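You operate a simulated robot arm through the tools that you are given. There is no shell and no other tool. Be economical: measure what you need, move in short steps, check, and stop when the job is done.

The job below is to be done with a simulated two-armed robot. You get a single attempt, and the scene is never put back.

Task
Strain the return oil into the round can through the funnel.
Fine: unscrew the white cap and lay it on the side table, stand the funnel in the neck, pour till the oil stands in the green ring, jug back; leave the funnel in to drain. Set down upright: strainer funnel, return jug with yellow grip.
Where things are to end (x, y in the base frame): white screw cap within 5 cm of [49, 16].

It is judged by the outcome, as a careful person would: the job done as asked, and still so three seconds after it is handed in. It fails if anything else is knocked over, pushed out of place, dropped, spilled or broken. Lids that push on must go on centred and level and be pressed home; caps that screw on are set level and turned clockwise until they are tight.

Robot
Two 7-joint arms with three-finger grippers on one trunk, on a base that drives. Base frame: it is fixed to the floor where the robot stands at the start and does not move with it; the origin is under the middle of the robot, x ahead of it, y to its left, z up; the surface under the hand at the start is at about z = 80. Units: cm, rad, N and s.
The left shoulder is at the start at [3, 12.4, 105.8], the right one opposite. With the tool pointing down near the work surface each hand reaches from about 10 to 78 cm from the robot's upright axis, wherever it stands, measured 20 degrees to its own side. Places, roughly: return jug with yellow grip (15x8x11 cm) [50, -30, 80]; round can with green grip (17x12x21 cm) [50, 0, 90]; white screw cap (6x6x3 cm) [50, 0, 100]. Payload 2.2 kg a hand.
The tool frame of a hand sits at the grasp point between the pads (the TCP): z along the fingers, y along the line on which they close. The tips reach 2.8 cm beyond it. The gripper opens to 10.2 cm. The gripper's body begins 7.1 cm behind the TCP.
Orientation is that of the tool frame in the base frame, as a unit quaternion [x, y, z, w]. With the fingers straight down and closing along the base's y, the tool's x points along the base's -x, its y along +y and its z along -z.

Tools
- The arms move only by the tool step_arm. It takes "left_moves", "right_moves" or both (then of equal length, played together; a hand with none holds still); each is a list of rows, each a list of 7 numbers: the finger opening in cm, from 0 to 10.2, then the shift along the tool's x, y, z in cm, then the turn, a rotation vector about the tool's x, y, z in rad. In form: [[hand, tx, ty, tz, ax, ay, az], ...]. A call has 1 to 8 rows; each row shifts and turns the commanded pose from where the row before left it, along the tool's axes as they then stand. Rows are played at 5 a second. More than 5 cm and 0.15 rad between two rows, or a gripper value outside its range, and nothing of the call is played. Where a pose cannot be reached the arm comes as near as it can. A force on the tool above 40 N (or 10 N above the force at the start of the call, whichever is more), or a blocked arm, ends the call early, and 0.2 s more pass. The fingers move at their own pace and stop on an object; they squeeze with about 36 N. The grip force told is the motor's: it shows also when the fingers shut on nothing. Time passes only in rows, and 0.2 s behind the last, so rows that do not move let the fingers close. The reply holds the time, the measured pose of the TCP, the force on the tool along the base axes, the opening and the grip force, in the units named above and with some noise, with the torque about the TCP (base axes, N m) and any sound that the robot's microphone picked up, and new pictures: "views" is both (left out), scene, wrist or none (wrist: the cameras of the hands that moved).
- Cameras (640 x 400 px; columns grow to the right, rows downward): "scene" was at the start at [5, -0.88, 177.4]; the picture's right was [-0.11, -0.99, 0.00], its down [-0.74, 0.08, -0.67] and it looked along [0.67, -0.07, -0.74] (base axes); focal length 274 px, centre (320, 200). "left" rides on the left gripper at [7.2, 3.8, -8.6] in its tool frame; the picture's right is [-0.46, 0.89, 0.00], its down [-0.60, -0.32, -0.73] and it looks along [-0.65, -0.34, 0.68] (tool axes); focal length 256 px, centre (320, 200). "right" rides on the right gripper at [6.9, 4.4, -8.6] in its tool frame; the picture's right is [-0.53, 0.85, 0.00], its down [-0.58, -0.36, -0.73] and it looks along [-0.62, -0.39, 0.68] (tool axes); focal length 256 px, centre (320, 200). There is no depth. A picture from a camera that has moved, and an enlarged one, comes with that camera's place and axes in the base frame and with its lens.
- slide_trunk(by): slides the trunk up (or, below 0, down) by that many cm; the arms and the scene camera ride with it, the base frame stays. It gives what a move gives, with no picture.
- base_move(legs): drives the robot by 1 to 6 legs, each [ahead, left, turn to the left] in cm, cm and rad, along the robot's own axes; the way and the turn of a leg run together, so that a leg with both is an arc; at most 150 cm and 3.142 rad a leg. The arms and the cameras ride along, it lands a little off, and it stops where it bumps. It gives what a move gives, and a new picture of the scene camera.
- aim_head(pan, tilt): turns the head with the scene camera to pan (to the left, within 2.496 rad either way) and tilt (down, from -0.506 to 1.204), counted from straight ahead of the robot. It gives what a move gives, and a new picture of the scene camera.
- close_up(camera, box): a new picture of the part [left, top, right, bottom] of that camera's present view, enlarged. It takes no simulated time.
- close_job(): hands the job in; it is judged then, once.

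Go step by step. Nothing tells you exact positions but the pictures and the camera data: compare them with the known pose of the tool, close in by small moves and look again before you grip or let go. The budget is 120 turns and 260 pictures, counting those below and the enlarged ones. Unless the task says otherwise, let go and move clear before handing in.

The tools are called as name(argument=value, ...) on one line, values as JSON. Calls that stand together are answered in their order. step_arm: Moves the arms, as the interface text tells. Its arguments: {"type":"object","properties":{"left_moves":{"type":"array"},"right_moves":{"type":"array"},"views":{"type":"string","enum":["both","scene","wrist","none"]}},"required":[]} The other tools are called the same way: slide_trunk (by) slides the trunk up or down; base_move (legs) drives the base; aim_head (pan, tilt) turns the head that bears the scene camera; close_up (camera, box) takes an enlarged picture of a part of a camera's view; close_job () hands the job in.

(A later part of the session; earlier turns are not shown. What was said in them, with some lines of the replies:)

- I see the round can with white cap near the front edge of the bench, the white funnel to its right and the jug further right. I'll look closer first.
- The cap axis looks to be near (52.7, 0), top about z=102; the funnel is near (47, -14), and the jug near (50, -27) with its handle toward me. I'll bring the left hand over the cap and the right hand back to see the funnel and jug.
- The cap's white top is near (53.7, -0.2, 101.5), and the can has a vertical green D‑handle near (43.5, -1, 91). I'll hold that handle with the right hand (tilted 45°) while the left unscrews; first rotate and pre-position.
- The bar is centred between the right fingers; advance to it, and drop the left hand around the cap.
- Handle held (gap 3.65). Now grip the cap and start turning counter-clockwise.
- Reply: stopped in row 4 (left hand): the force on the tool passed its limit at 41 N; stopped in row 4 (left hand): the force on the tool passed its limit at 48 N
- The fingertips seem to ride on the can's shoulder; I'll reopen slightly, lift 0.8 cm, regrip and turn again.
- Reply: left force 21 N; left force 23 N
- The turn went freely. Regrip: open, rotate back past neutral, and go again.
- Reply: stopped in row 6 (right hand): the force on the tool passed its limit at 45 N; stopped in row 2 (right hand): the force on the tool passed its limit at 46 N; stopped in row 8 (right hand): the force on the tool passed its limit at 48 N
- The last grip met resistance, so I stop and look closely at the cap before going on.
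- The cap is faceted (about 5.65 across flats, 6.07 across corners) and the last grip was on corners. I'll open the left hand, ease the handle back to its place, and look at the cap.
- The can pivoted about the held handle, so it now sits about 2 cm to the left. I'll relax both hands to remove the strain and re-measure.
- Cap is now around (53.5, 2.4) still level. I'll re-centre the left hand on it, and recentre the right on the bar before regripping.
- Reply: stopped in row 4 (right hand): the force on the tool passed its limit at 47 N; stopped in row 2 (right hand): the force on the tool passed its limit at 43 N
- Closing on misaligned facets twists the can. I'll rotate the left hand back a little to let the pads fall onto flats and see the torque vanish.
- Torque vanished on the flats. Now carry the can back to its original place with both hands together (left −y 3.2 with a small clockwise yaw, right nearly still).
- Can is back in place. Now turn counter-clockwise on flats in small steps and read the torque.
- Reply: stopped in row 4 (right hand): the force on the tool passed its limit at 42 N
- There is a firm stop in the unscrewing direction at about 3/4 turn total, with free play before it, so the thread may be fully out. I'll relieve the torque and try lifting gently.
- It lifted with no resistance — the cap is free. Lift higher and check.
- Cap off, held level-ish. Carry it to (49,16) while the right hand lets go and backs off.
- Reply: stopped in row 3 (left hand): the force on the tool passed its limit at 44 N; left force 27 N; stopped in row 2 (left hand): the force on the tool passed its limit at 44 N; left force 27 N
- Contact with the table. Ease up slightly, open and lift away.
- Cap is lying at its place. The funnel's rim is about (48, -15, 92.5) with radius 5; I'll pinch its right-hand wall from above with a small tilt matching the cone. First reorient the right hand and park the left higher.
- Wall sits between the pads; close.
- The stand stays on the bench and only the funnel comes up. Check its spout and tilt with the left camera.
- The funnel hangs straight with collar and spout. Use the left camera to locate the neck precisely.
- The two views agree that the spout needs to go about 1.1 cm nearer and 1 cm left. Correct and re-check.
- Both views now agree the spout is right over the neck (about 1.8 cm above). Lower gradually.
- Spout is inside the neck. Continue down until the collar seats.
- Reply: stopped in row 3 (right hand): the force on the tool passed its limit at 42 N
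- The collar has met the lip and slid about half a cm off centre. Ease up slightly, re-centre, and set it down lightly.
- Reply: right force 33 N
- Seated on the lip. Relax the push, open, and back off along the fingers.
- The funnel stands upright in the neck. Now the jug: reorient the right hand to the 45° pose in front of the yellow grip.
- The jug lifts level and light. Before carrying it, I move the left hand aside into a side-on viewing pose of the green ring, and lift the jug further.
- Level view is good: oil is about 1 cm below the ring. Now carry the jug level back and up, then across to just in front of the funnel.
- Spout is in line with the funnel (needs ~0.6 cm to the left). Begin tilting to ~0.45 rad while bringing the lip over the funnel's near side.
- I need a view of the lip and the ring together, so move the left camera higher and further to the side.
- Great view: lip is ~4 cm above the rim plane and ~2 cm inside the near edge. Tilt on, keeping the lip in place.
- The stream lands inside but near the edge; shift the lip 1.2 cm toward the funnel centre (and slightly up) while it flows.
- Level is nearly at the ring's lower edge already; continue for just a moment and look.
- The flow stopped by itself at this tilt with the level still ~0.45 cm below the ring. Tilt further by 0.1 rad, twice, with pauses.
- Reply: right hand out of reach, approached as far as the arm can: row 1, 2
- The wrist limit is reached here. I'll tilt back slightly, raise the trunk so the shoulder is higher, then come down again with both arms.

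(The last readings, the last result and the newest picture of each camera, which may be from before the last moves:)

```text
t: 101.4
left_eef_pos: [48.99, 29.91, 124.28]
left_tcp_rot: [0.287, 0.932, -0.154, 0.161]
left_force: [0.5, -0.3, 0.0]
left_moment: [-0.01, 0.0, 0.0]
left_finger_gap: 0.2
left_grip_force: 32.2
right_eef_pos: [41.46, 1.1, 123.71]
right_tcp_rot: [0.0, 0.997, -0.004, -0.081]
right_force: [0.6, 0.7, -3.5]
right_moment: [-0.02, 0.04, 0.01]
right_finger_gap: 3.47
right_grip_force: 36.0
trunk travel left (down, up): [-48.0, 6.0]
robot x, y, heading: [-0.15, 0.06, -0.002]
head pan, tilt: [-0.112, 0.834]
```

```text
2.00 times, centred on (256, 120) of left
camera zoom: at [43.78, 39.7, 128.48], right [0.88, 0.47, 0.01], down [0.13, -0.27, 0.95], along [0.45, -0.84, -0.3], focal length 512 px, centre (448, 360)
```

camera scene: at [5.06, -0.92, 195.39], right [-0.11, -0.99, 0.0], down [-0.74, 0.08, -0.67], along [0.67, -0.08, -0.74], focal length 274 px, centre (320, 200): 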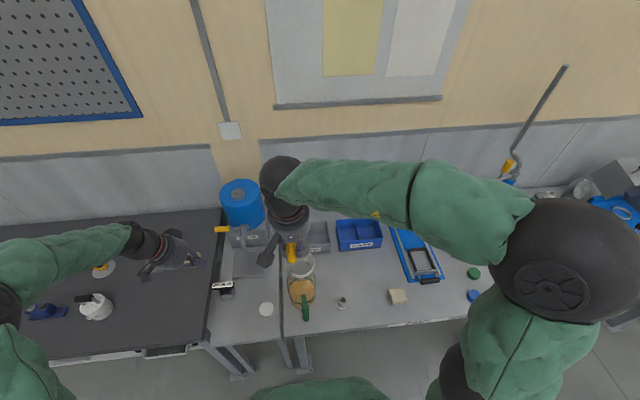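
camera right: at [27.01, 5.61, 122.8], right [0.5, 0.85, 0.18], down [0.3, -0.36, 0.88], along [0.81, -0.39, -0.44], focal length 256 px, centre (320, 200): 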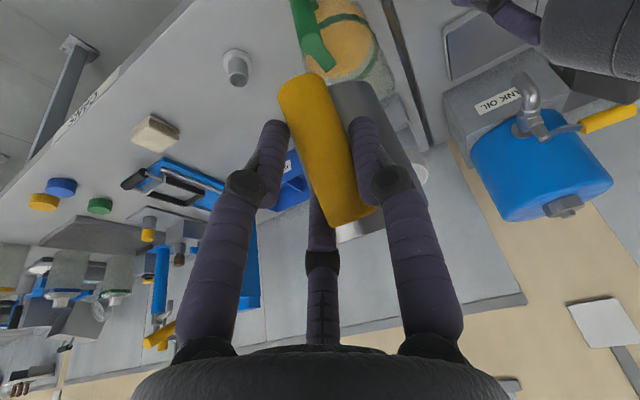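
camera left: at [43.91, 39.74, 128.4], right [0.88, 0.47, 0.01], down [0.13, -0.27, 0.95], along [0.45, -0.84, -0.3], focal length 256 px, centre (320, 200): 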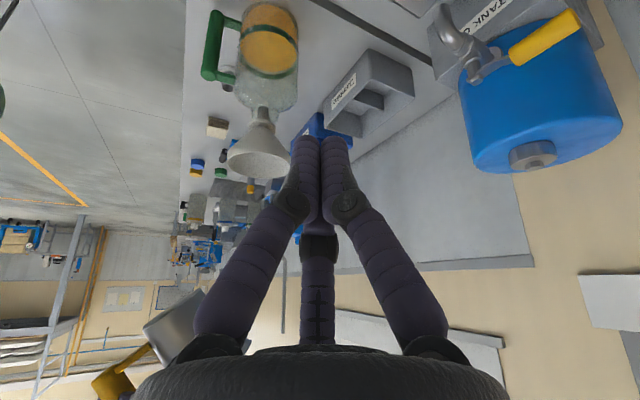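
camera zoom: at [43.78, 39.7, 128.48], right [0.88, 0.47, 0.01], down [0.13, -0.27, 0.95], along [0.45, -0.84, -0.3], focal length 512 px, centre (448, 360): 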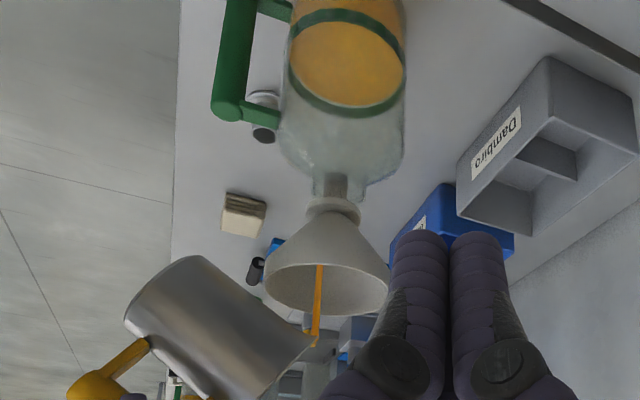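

Pouring again, well centred. Wait for it to run and check the level.

step_arm(right_moves=[[0, 0, 0, 0, 0, 0, 0], [0, 0, 0, 0, 0, 0, 0], [0, 0, 0, 0, 0, 0, 0], [0, 0, 0, 0, 0, 0, 0], [0, 0, 0, 0, 0, 0, 0], [0, 0, 0, 0, 0, 0, 0]], views="none")

close_up(camera="left", box=[208, 20, 304, 80])

close_up(camera="left", box=[160, 20, 352, 220])

```text
t: 102.8
left_eef_pos: [49.1, 29.89, 124.36]
left_tcp_rot: [0.287, 0.932, -0.154, 0.16]
left_force: [0.1, -0.5, -0.8]
left_moment: [-0.01, 0.01, -0.03]
left_finger_gap: 0.22
left_grip_force: 31.2
right_eef_pos: [41.66, 1.06, 123.72]
right_tcp_rot: [0.0, 0.997, -0.004, -0.081]
right_force: [-0.6, 0.6, -3.3]
right_moment: [0.01, 0.08, -0.01]
right_finger_gap: 3.46
right_grip_force: 36.3
trunk travel left (down, up): [-48.0, 6.0]
robot x, y, heading: [0.34, 0.06, -0.003]
head pan, tilt: [-0.112, 0.834]
```

```text
6.67 times, centred on (256, 50) of left
camera zoom: at [43.84, 39.7, 128.46], right [0.88, 0.47, 0.01], down [0.13, -0.27, 0.95], along [0.45, -0.84, -0.3], focal length 1707 px, centre (747, 1200)
```

zoom: 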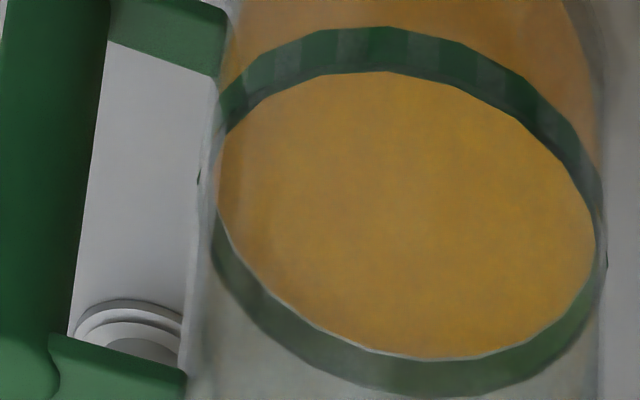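

```text
2.00 times, centred on (256, 120) of left
camera zoom: at [43.84, 39.7, 128.46], right [0.88, 0.47, 0.01], down [0.13, -0.27, 0.95], along [0.45, -0.84, -0.3], focal length 512 px, centre (448, 360)
```

zoom: 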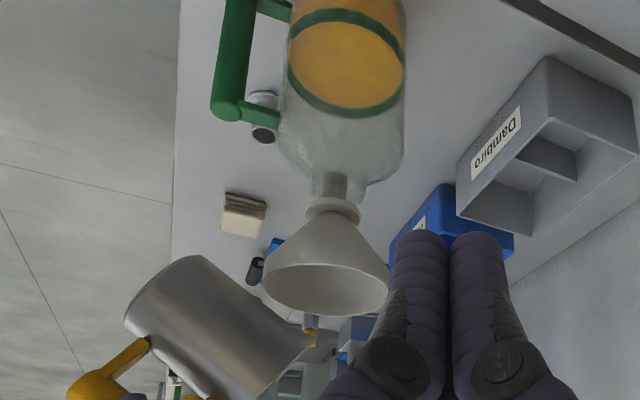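

Level is just at the ring's lower edge. Another 0.13 rad should bring it to mid-ring.

step_arm(right_moves=[[0, -0.5, 0, -0.69, 0, 0.065, 0], [0, -0.45, 0, -0.72, 0, 0.065, 0], [0, 0, 0, 0, 0, 0, 0], [0, 0, 0, 0, 0, 0, 0], [0, 0, 0, 0, 0, 0, 0], [0, 0, 0, 0, 0, 0, 0], [0, 0, 0, 0, 0, 0, 0], [0, 0, 0, 0, 0, 0, 0]], views="none")

close_up(camera="left", box=[208, 20, 304, 80])

close_up(camera="left", box=[160, 20, 352, 220])

```text
t: 104.6
left_eef_pos: [49.02, 29.93, 124.44]
left_tcp_rot: [0.288, 0.932, -0.154, 0.16]
left_force: [-0.3, 0.5, -0.3]
left_moment: [0.03, 0.0, -0.01]
left_finger_gap: 0.22
left_grip_force: 31.3
right_eef_pos: [42.17, -0.33, 122.97]
right_tcp_rot: [-0.002, 0.992, -0.011, -0.123]
right_force: [0.9, 0.1, -2.6]
right_moment: [0.01, 0.0, -0.01]
right_finger_gap: 3.48
right_grip_force: 36.0
right hand out of reach, approached as far as the arm can: row 1, 2
trunk travel left (down, up): [-48.0, 6.0]
robot x, y, heading: [0.1, 0.05, -0.002]
head pan, tilt: [-0.112, 0.834]
```

```text
6.67 times, centred on (256, 50) of left
camera zoom: at [43.83, 39.7, 128.46], right [0.88, 0.47, 0.01], down [0.13, -0.27, 0.95], along [0.45, -0.84, -0.3], focal length 1707 px, centre (747, 1200)
```

zoom: 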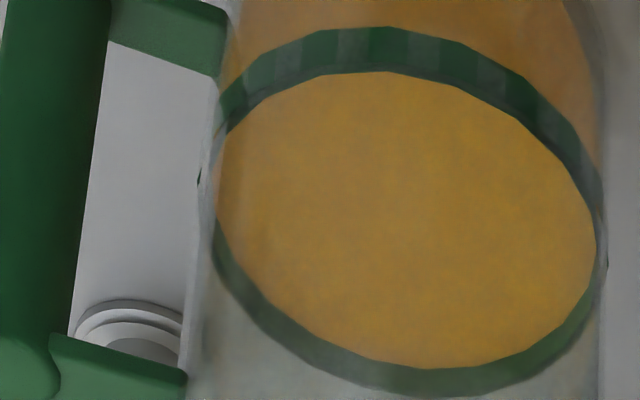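

```text
2.00 times, centred on (256, 120) of left
camera zoom: at [43.83, 39.7, 128.46], right [0.88, 0.47, 0.01], down [0.13, -0.27, 0.95], along [0.45, -0.84, -0.3], focal length 512 px, centre (448, 360)
```

zoom: 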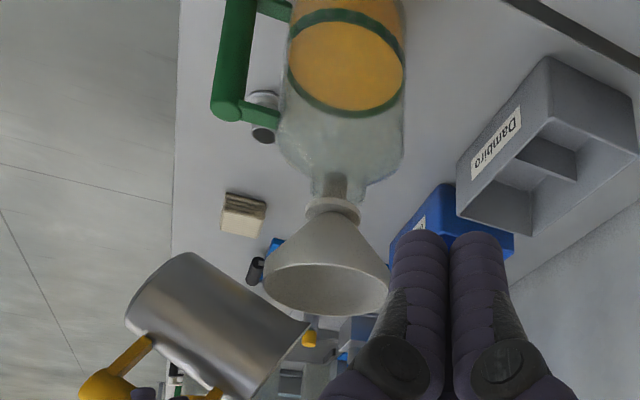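

The level is now inside the ring (about 40% up). Bring the jug back upright over the funnel so drips fall in.

step_arm(right_moves=[[0, 0.65, 0, -0.15, 0, -0.15, 0], [0, 0.63, 0, -0.24, 0, -0.15, 0], [0, 0.58, 0, -0.33, 0, -0.15, 0], [0, 0.53, 0, -0.41, 0, -0.15, 0], [0, 0.46, 0, -0.49, 0, -0.15, 0], [0, 0.38, 0, -0.55, 0, -0.15, 0], [0, 0.3, 0, -0.6, 0, -0.132, 0], [0, 0, 0, 0, 0, 0, 0]], views="none")

close_up(camera="left", box=[208, 20, 304, 80])

close_up(camera="left", box=[100, 20, 352, 240])

```text
t: 106.4
left_eef_pos: [49.05, 29.96, 124.33]
left_tcp_rot: [0.287, 0.932, -0.154, 0.159]
left_force: [-0.5, 1.0, -0.2]
left_moment: [0.02, 0.0, 0.0]
left_finger_gap: 0.2
left_grip_force: 31.6
right_eef_pos: [38.11, -0.25, 125.4]
right_tcp_rot: [-0.002, 0.932, -0.003, 0.361]
right_force: [0.2, 0.2, -2.1]
right_moment: [-0.03, 0.19, 0.03]
right_finger_gap: 3.49
right_grip_force: 35.9
trunk travel left (down, up): [-48.0, 6.0]
robot x, y, heading: [-0.61, -0.25, -0.003]
head pan, tilt: [-0.112, 0.834]
```

```text
6.67 times, centred on (256, 50) of left
camera zoom: at [43.89, 39.69, 128.45], right [0.88, 0.47, 0.01], down [0.13, -0.27, 0.95], along [0.45, -0.84, -0.3], focal length 1707 px, centre (747, 1200)
```

zoom: 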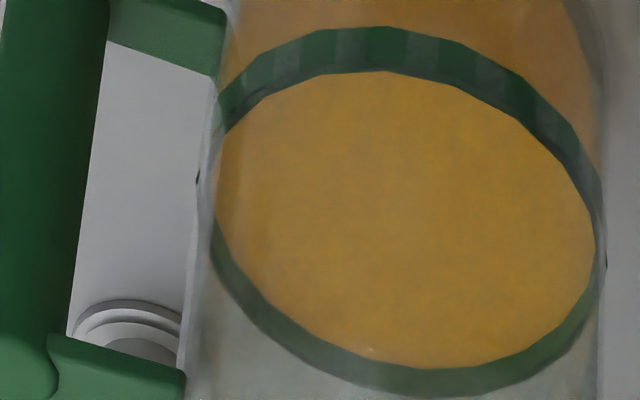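

```text
1.82 times, centred on (226, 130) of left
camera zoom: at [43.89, 39.69, 128.45], right [0.88, 0.47, 0.01], down [0.13, -0.27, 0.95], along [0.45, -0.84, -0.3], focal length 465 px, centre (491, 327)
```

zoom: 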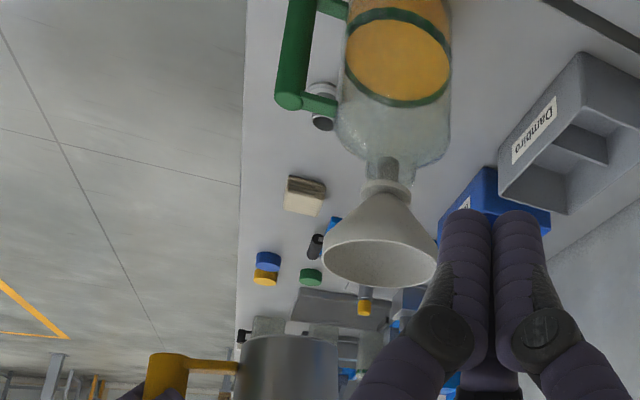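

Check the level from the closer, more side-on camera pose while holding the jug (in case a little more is needed).

step_arm(left_moves=[[0, 0.84, -1.58, 4.25, 0, 0, 0], [0, 0.84, -1.58, 4.25, 0, 0, 0], [0, 0.84, -1.58, 4.25, 0, 0, 0], [0, 0.84, -1.58, 4.25, 0, 0, 0], [0, 0.84, -1.58, 4.25, 0, 0, 0], [0, 0.84, -1.58, 4.25, 0, 0, 0], [0, 0, 0, 0, 0, 0, 0]], right_moves=[[0, 0, 0, 0, 0, -0.023, 0], [0, 0, 0, 0, 0, -0.023, 0], [0, 0, 0, 0, 0, 0, 0], [0, 0, 0, 0, 0, 0, 0], [0, 0, 0, 0, 0, 0, 0], [0, 0, 0, 0, 0, 0, 0], [0, 0, 0, 0, 0, 0, 0]], views="none")

close_up(camera="left", box=[260, 30, 388, 150])

```text
t: 108.0
left_eef_pos: [44.87, 15.22, 101.23]
left_tcp_rot: [0.288, 0.932, -0.154, 0.16]
left_force: [0.4, 0.3, 0.1]
left_moment: [0.07, 0.02, 0.02]
left_finger_gap: 0.23
left_grip_force: 31.4
right_eef_pos: [38.12, -0.21, 125.23]
right_tcp_rot: [-0.003, 0.924, -0.003, 0.382]
right_force: [-0.4, 0.1, -3.8]
right_moment: [0.01, 0.17, -0.01]
right_finger_gap: 3.46
right_grip_force: 35.8
trunk travel left (down, up): [-48.0, 6.0]
robot x, y, heading: [0.02, -0.12, -0.003]
head pan, tilt: [-0.112, 0.834]
```

```text
3.33 times, centred on (324, 90) of left
camera zoom: at [39.72, 24.99, 105.43], right [0.88, 0.47, 0.01], down [0.13, -0.27, 0.95], along [0.45, -0.84, -0.3], focal length 853 px, centre (307, 567)
```

zoom: 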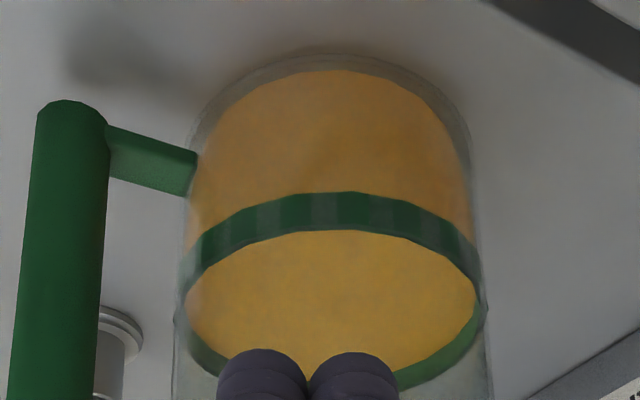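

The oil stands within the green ring. Now carry the jug back over its original spot.

step_arm(right_moves=[[0, 0, -2, 0, 0, 0, 0], [0, 0, -4, 0, 0, 0, 0], [0, 0, -4.5, 0, 0, 0, 0], [0, 0, -4.5, 0, 0, 0, 0], [0, 0, -4.5, 0, 0, 0, 0], [0, 0, -4, 0, 0, 0, 0], [0, -1, -2.5, 1, 0, 0, 0], [0, -1.97, -1, 1.97, 0, 0, 0]], views="none")

step_arm(right_moves=[[0, 2, 0, 2, 0, 0, 0], [0, 3.18, 0, 3.18, 0, 0, 0], [0, 3.18, 0, 3.18, 0, 0, 0], [0, 3.18, 0, 3.18, 0, 0, 0], [0, 3.18, 0, 3.18, 0, 0, 0], [0, 3.18, 0, 3.18, 0, 0, 0], [0, 3.18, 0, 3.18, 0, 0, 0], [0, 0, 0, 0, 0, 0, 0]], views="both")

close_up(camera="scene", box=[340, 230, 436, 310])

```text
t: 109.8
left_eef_pos: [44.99, 15.11, 101.19]
left_tcp_rot: [0.287, 0.932, -0.153, 0.16]
left_force: [1.1, -0.7, -0.4]
left_moment: [0.0, 0.0, -0.05]
left_finger_gap: 0.23
left_grip_force: 31.4
right_eef_pos: [42.44, -27.47, 125.54]
right_tcp_rot: [-0.002, 0.924, -0.003, 0.381]
right_force: [-0.3, 0.4, -3.1]
right_moment: [-0.03, 0.18, 0.01]
right_finger_gap: 3.48
right_grip_force: 35.8
trunk travel left (down, up): [-48.0, 6.0]
robot x, y, heading: [-0.08, -0.0, -0.006]
head pan, tilt: [-0.112, 0.834]
```

```text
t: 111.6
left_eef_pos: [44.8, 15.22, 101.33]
left_tcp_rot: [0.287, 0.932, -0.154, 0.16]
left_force: [-0.2, 0.6, 0.0]
left_moment: [-0.02, 0.01, -0.02]
left_finger_gap: 0.22
left_grip_force: 31.5
right_eef_pos: [42.22, -27.45, 95.59]
right_tcp_rot: [-0.002, 0.924, -0.004, 0.381]
right_force: [-0.2, -0.3, -2.6]
right_moment: [0.0, 0.19, 0.02]
right_finger_gap: 3.47
right_grip_force: 35.6
trunk travel left (down, up): [-48.0, 6.0]
robot x, y, heading: [-0.22, -0.02, -0.003]
head pan, tilt: [-0.112, 0.834]
camera scene: at [4.86, -0.92, 195.4], right [-0.11, -0.99, 0.0], down [-0.74, 0.08, -0.67], along [0.67, -0.08, -0.74], focal length 274 px, centre (320, 200)
camera right: at [31.3, -23.13, 96.74], right [0.38, 0.85, 0.37], down [-0.11, -0.36, 0.93], along [0.92, -0.39, -0.04], focal length 256 px, centre (320, 200)
```

scene: 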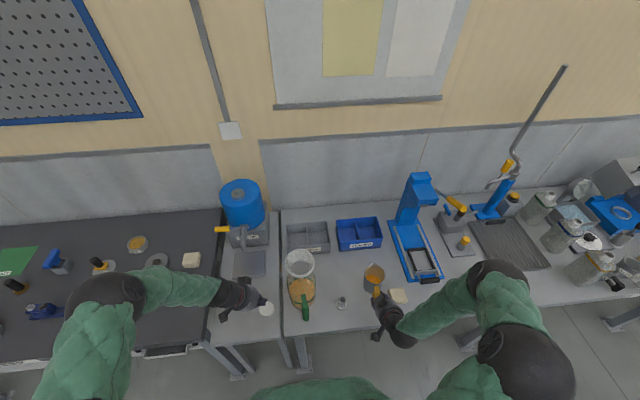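
right: 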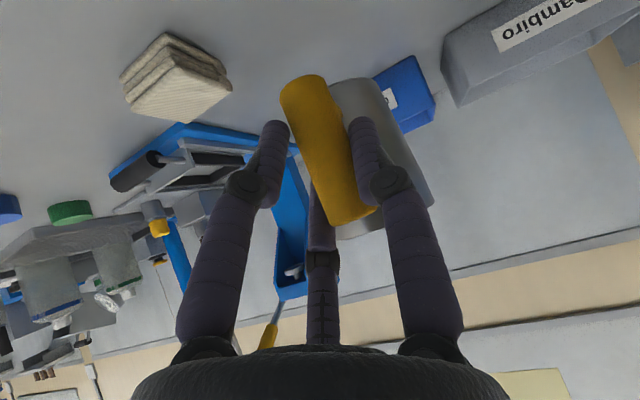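

```text
5.00 times, centred on (388, 270) of scene
camera zoom: at [4.86, -0.92, 195.4], right [-0.11, -0.99, 0.0], down [-0.74, 0.08, -0.67], along [0.67, -0.08, -0.74], focal length 1371 px, centre (-20, -150)
```

zoom: 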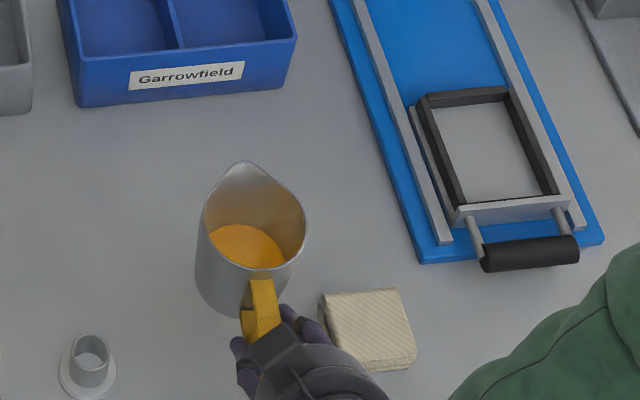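

step_arm(right_moves=[[0, 2.1, 0, 2.1, 0, 0, 0], [0, 2.1, 0, 2.1, 0, 0, 0], [0, 1.4, 0, 1.4, 0, 0, 0], [0, 0.35, 0, 0.35, 0, 0, 0], [0, 0.2, 0, 0.2, 0, 0, 0], [0, 0, 0, 0, 0, 0, 0]], views="wrist")

step_arm(right_moves=[[0, 0.14, 0, 0.14, 0, 0, 0], [0, 0.14, 0, 0.14, 0, 0, 0], [0, 0, 0, 0, 0, 0, 0]], views="none")

```text
t: 113.0
left_eef_pos: [44.94, 15.11, 101.25]
left_tcp_rot: [0.287, 0.932, -0.154, 0.161]
left_force: [0.2, -0.8, -0.4]
left_moment: [0.01, -0.01, 0.0]
left_finger_gap: 0.23
left_grip_force: 31.8
right_eef_pos: [42.32, -27.47, 86.97]
right_tcp_rot: [-0.003, 0.924, -0.002, 0.382]
right_force: [0.1, -0.4, -2.5]
right_moment: [-0.03, 0.17, -0.03]
right_finger_gap: 3.46
right_grip_force: 35.9
trunk travel left (down, up): [-48.0, 6.0]
robot x, y, heading: [-0.49, -0.09, -0.001]
head pan, tilt: [-0.112, 0.834]
camera right: at [31.35, -23.24, 88.1], right [0.38, 0.85, 0.37], down [-0.11, -0.36, 0.93], along [0.92, -0.39, -0.04], focal length 256 px, centre (320, 200)
```

right: 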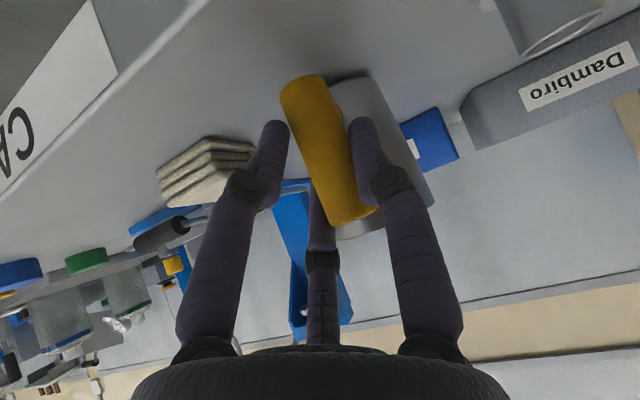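

```text
t: 113.8
left_eef_pos: [44.85, 15.15, 101.36]
left_tcp_rot: [0.287, 0.932, -0.154, 0.16]
left_force: [-0.1, -0.1, -0.2]
left_moment: [-0.02, -0.05, 0.0]
left_finger_gap: 0.21
left_grip_force: 31.4
right_eef_pos: [42.21, -27.65, 86.56]
right_tcp_rot: [-0.002, 0.924, -0.003, 0.381]
right_force: [0.3, -0.4, -2.7]
right_moment: [-0.03, 0.21, 0.0]
right_finger_gap: 3.45
right_grip_force: 36.2
trunk travel left (down, up): [-48.0, 6.0]
robot x, y, heading: [-0.2, -0.29, -0.003]
head pan, tilt: [-0.112, 0.834]
```

step_arm(right_moves=[[0, 0.1, 0, 0.1, 0, 0, 0], [0, 0.1, 0, 0.1, 0, 0, 0], [0, 0, 0, 0, 0, 0, 0]], views="none")

step_arm(right_moves=[[0, 0.08, 0, 0.08, 0, 0, 0], [0, 0.08, 0, 0.08, 0, 0, 0], [0, 0, 0, 0, 0, 0, 0]], views="none")

```text
t: 114.6
left_eef_pos: [44.79, 15.18, 101.31]
left_tcp_rot: [0.287, 0.932, -0.153, 0.161]
left_force: [-0.5, -1.0, 0.1]
left_moment: [0.01, 0.01, -0.02]
left_finger_gap: 0.22
left_grip_force: 31.9
right_eef_pos: [42.31, -27.54, 86.44]
right_tcp_rot: [-0.003, 0.924, -0.003, 0.383]
right_force: [-2.9, 2.5, 13.8]
right_moment: [0.54, -0.89, 0.14]
right_finger_gap: 3.47
right_grip_force: 36.0
trunk travel left (down, up): [-48.0, 6.0]
robot x, y, heading: [0.21, -0.11, -0.005]
head pan, tilt: [-0.112, 0.834]
```

```text
t: 115.4
left_eef_pos: [44.57, 15.22, 101.28]
left_tcp_rot: [0.287, 0.932, -0.153, 0.161]
left_force: [-0.8, -0.1, -0.2]
left_moment: [-0.02, -0.01, 0.0]
left_finger_gap: 0.23
left_grip_force: 31.1
right_eef_pos: [42.11, -27.67, 86.2]
right_tcp_rot: [-0.002, 0.924, -0.004, 0.382]
right_force: [-6.5, 0.2, 25.9]
right_moment: [1.05, -1.12, 0.16]
right_finger_gap: 3.48
right_grip_force: 36.0
trunk travel left (down, up): [-48.0, 6.0]
robot x, y, heading: [0.2, -0.44, -0.005]
head pan, tilt: [-0.112, 0.834]
```

On the bench. Ease the push, open and back away.

step_arm(right_moves=[[0, -0.12, 0, -0.12, 0, 0, 0], [4.5, 0, 0, 0, 0, 0, 0], [6, 0, 0, 0, 0, 0, 0], [6, 0, 0, -1.5, 0, 0, 0], [6, 0, 0, -3, 0, 0, 0], [6, 0, 0, -4, 0, 0, 0], [6, 0, 0, -4, 0, 0, 0], [6, 0, 0, 0, 0, 0, 0]], left_moves=[[0, 0, 0, 0, 0, 0, 0], [0, 0, 1, -1, 0, 0, 0], [0, 0, 2, -3, 0, 0, 0], [0, 0, 2, -3, 0, 0, 0], [0, 0, 2, -3, 0, 0, 0], [0, 0, 0, 0, 0, 0, 0], [0, 0, 0, 0, 0, 0, 0], [0, 0, 0, 0, 0, 0, 0]], views="both")

close_up(camera="scene", box=[250, 230, 410, 330])

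close_up(camera="left", box=[200, 0, 392, 160])

```text
t: 117.2
left_eef_pos: [46.98, 24.47, 108.81]
left_tcp_rot: [0.287, 0.932, -0.154, 0.16]
left_force: [-0.1, 0.4, 0.4]
left_moment: [0.03, 0.01, 0.0]
left_finger_gap: 0.23
left_grip_force: 31.6
right_eef_pos: [33.47, -27.47, 95.12]
right_tcp_rot: [-0.002, 0.924, -0.003, 0.382]
right_force: [0.8, -0.8, -0.8]
right_moment: [-0.02, -0.01, 0.0]
right_finger_gap: 6.0
right_grip_force: 0.1
trunk travel left (down, up): [-48.0, 6.0]
robot x, y, heading: [-0.45, -0.33, 0.004]
head pan, tilt: [-0.112, 0.834]
camera scene: at [5.06, -1.01, 195.39], right [-0.11, -0.99, 0.0], down [-0.74, 0.08, -0.67], along [0.67, -0.08, -0.74], focal length 274 px, centre (320, 200)
camera right: at [22.57, -23.13, 96.24], right [0.38, 0.85, 0.37], down [-0.11, -0.36, 0.93], along [0.92, -0.39, -0.04], focal length 256 px, centre (320, 200)
camera left: at [41.76, 34.32, 113.07], right [0.88, 0.47, 0.01], down [0.13, -0.27, 0.95], along [0.45, -0.84, -0.3], focal length 256 px, centre (320, 200)
```

scene: 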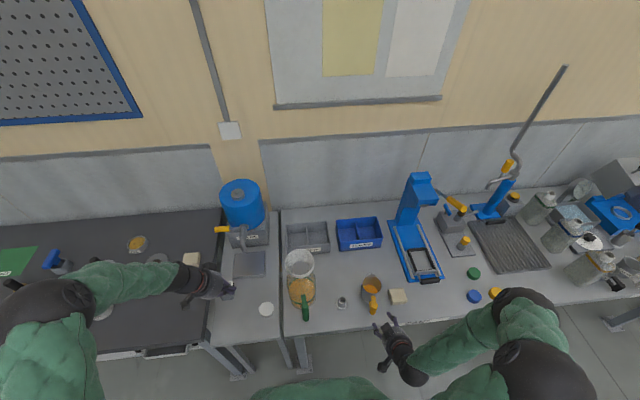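
right: 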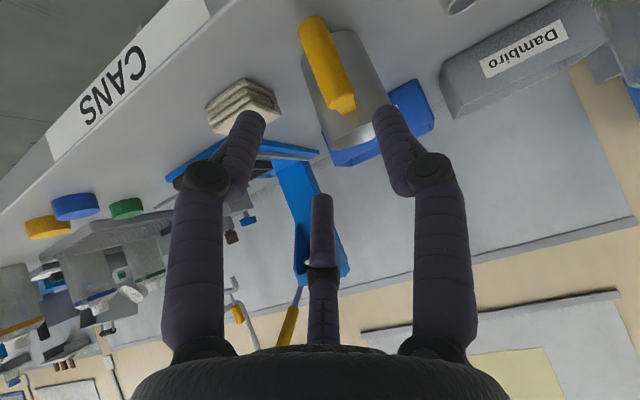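
left: 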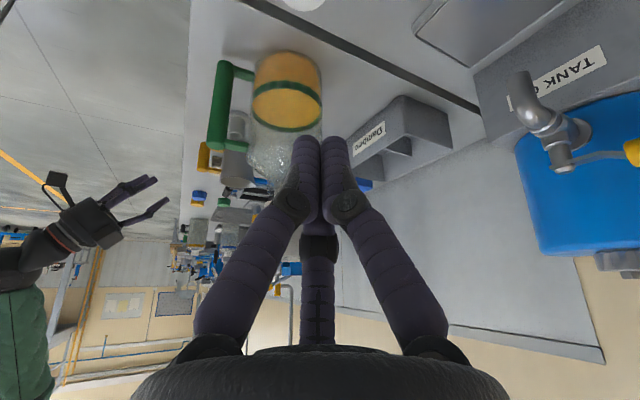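

```text
4.00 times, centred on (330, 280) of scene
camera zoom: at [5.06, -1.01, 195.39], right [-0.11, -0.99, 0.0], down [-0.74, 0.08, -0.67], along [0.67, -0.08, -0.74], focal length 1097 px, centre (280, -120)
```

zoom: 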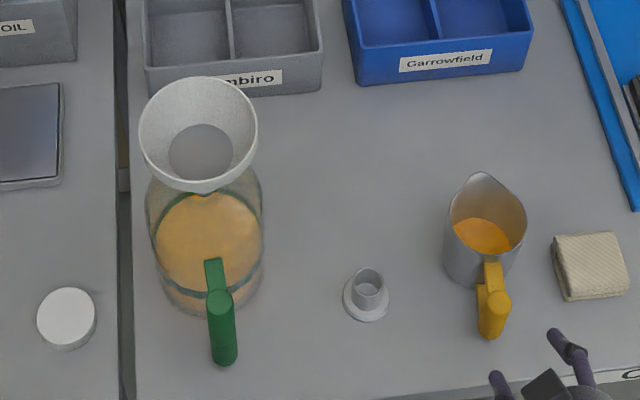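

```text
2.50 times, centred on (296, 80) of left
camera zoom: at [41.76, 34.32, 113.07], right [0.88, 0.47, 0.01], down [0.13, -0.27, 0.95], along [0.45, -0.84, -0.3], focal length 640 px, centre (380, 500)
```

zoom: 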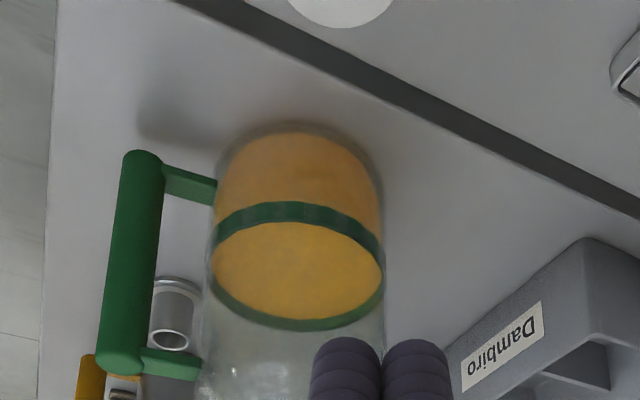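

The cap is on the side table, the funnel stands upright in the neck, the oil sits inside the green ring, the jug is back upright, and both hands are clear. I see no spill, so I'm handing in.

close_job()

```text
The job is handed in.
```

The oil now stands inside the green ring, somewhat below its middle. The funnel is left upright in the neck to drain, the jug is upright back in its place, and the white cap lies on the side table at about [49, 16].

The can shifted a few centimetres while I was unscrewing the cap, and I moved it back to roughly where it stood. I saw no spill.
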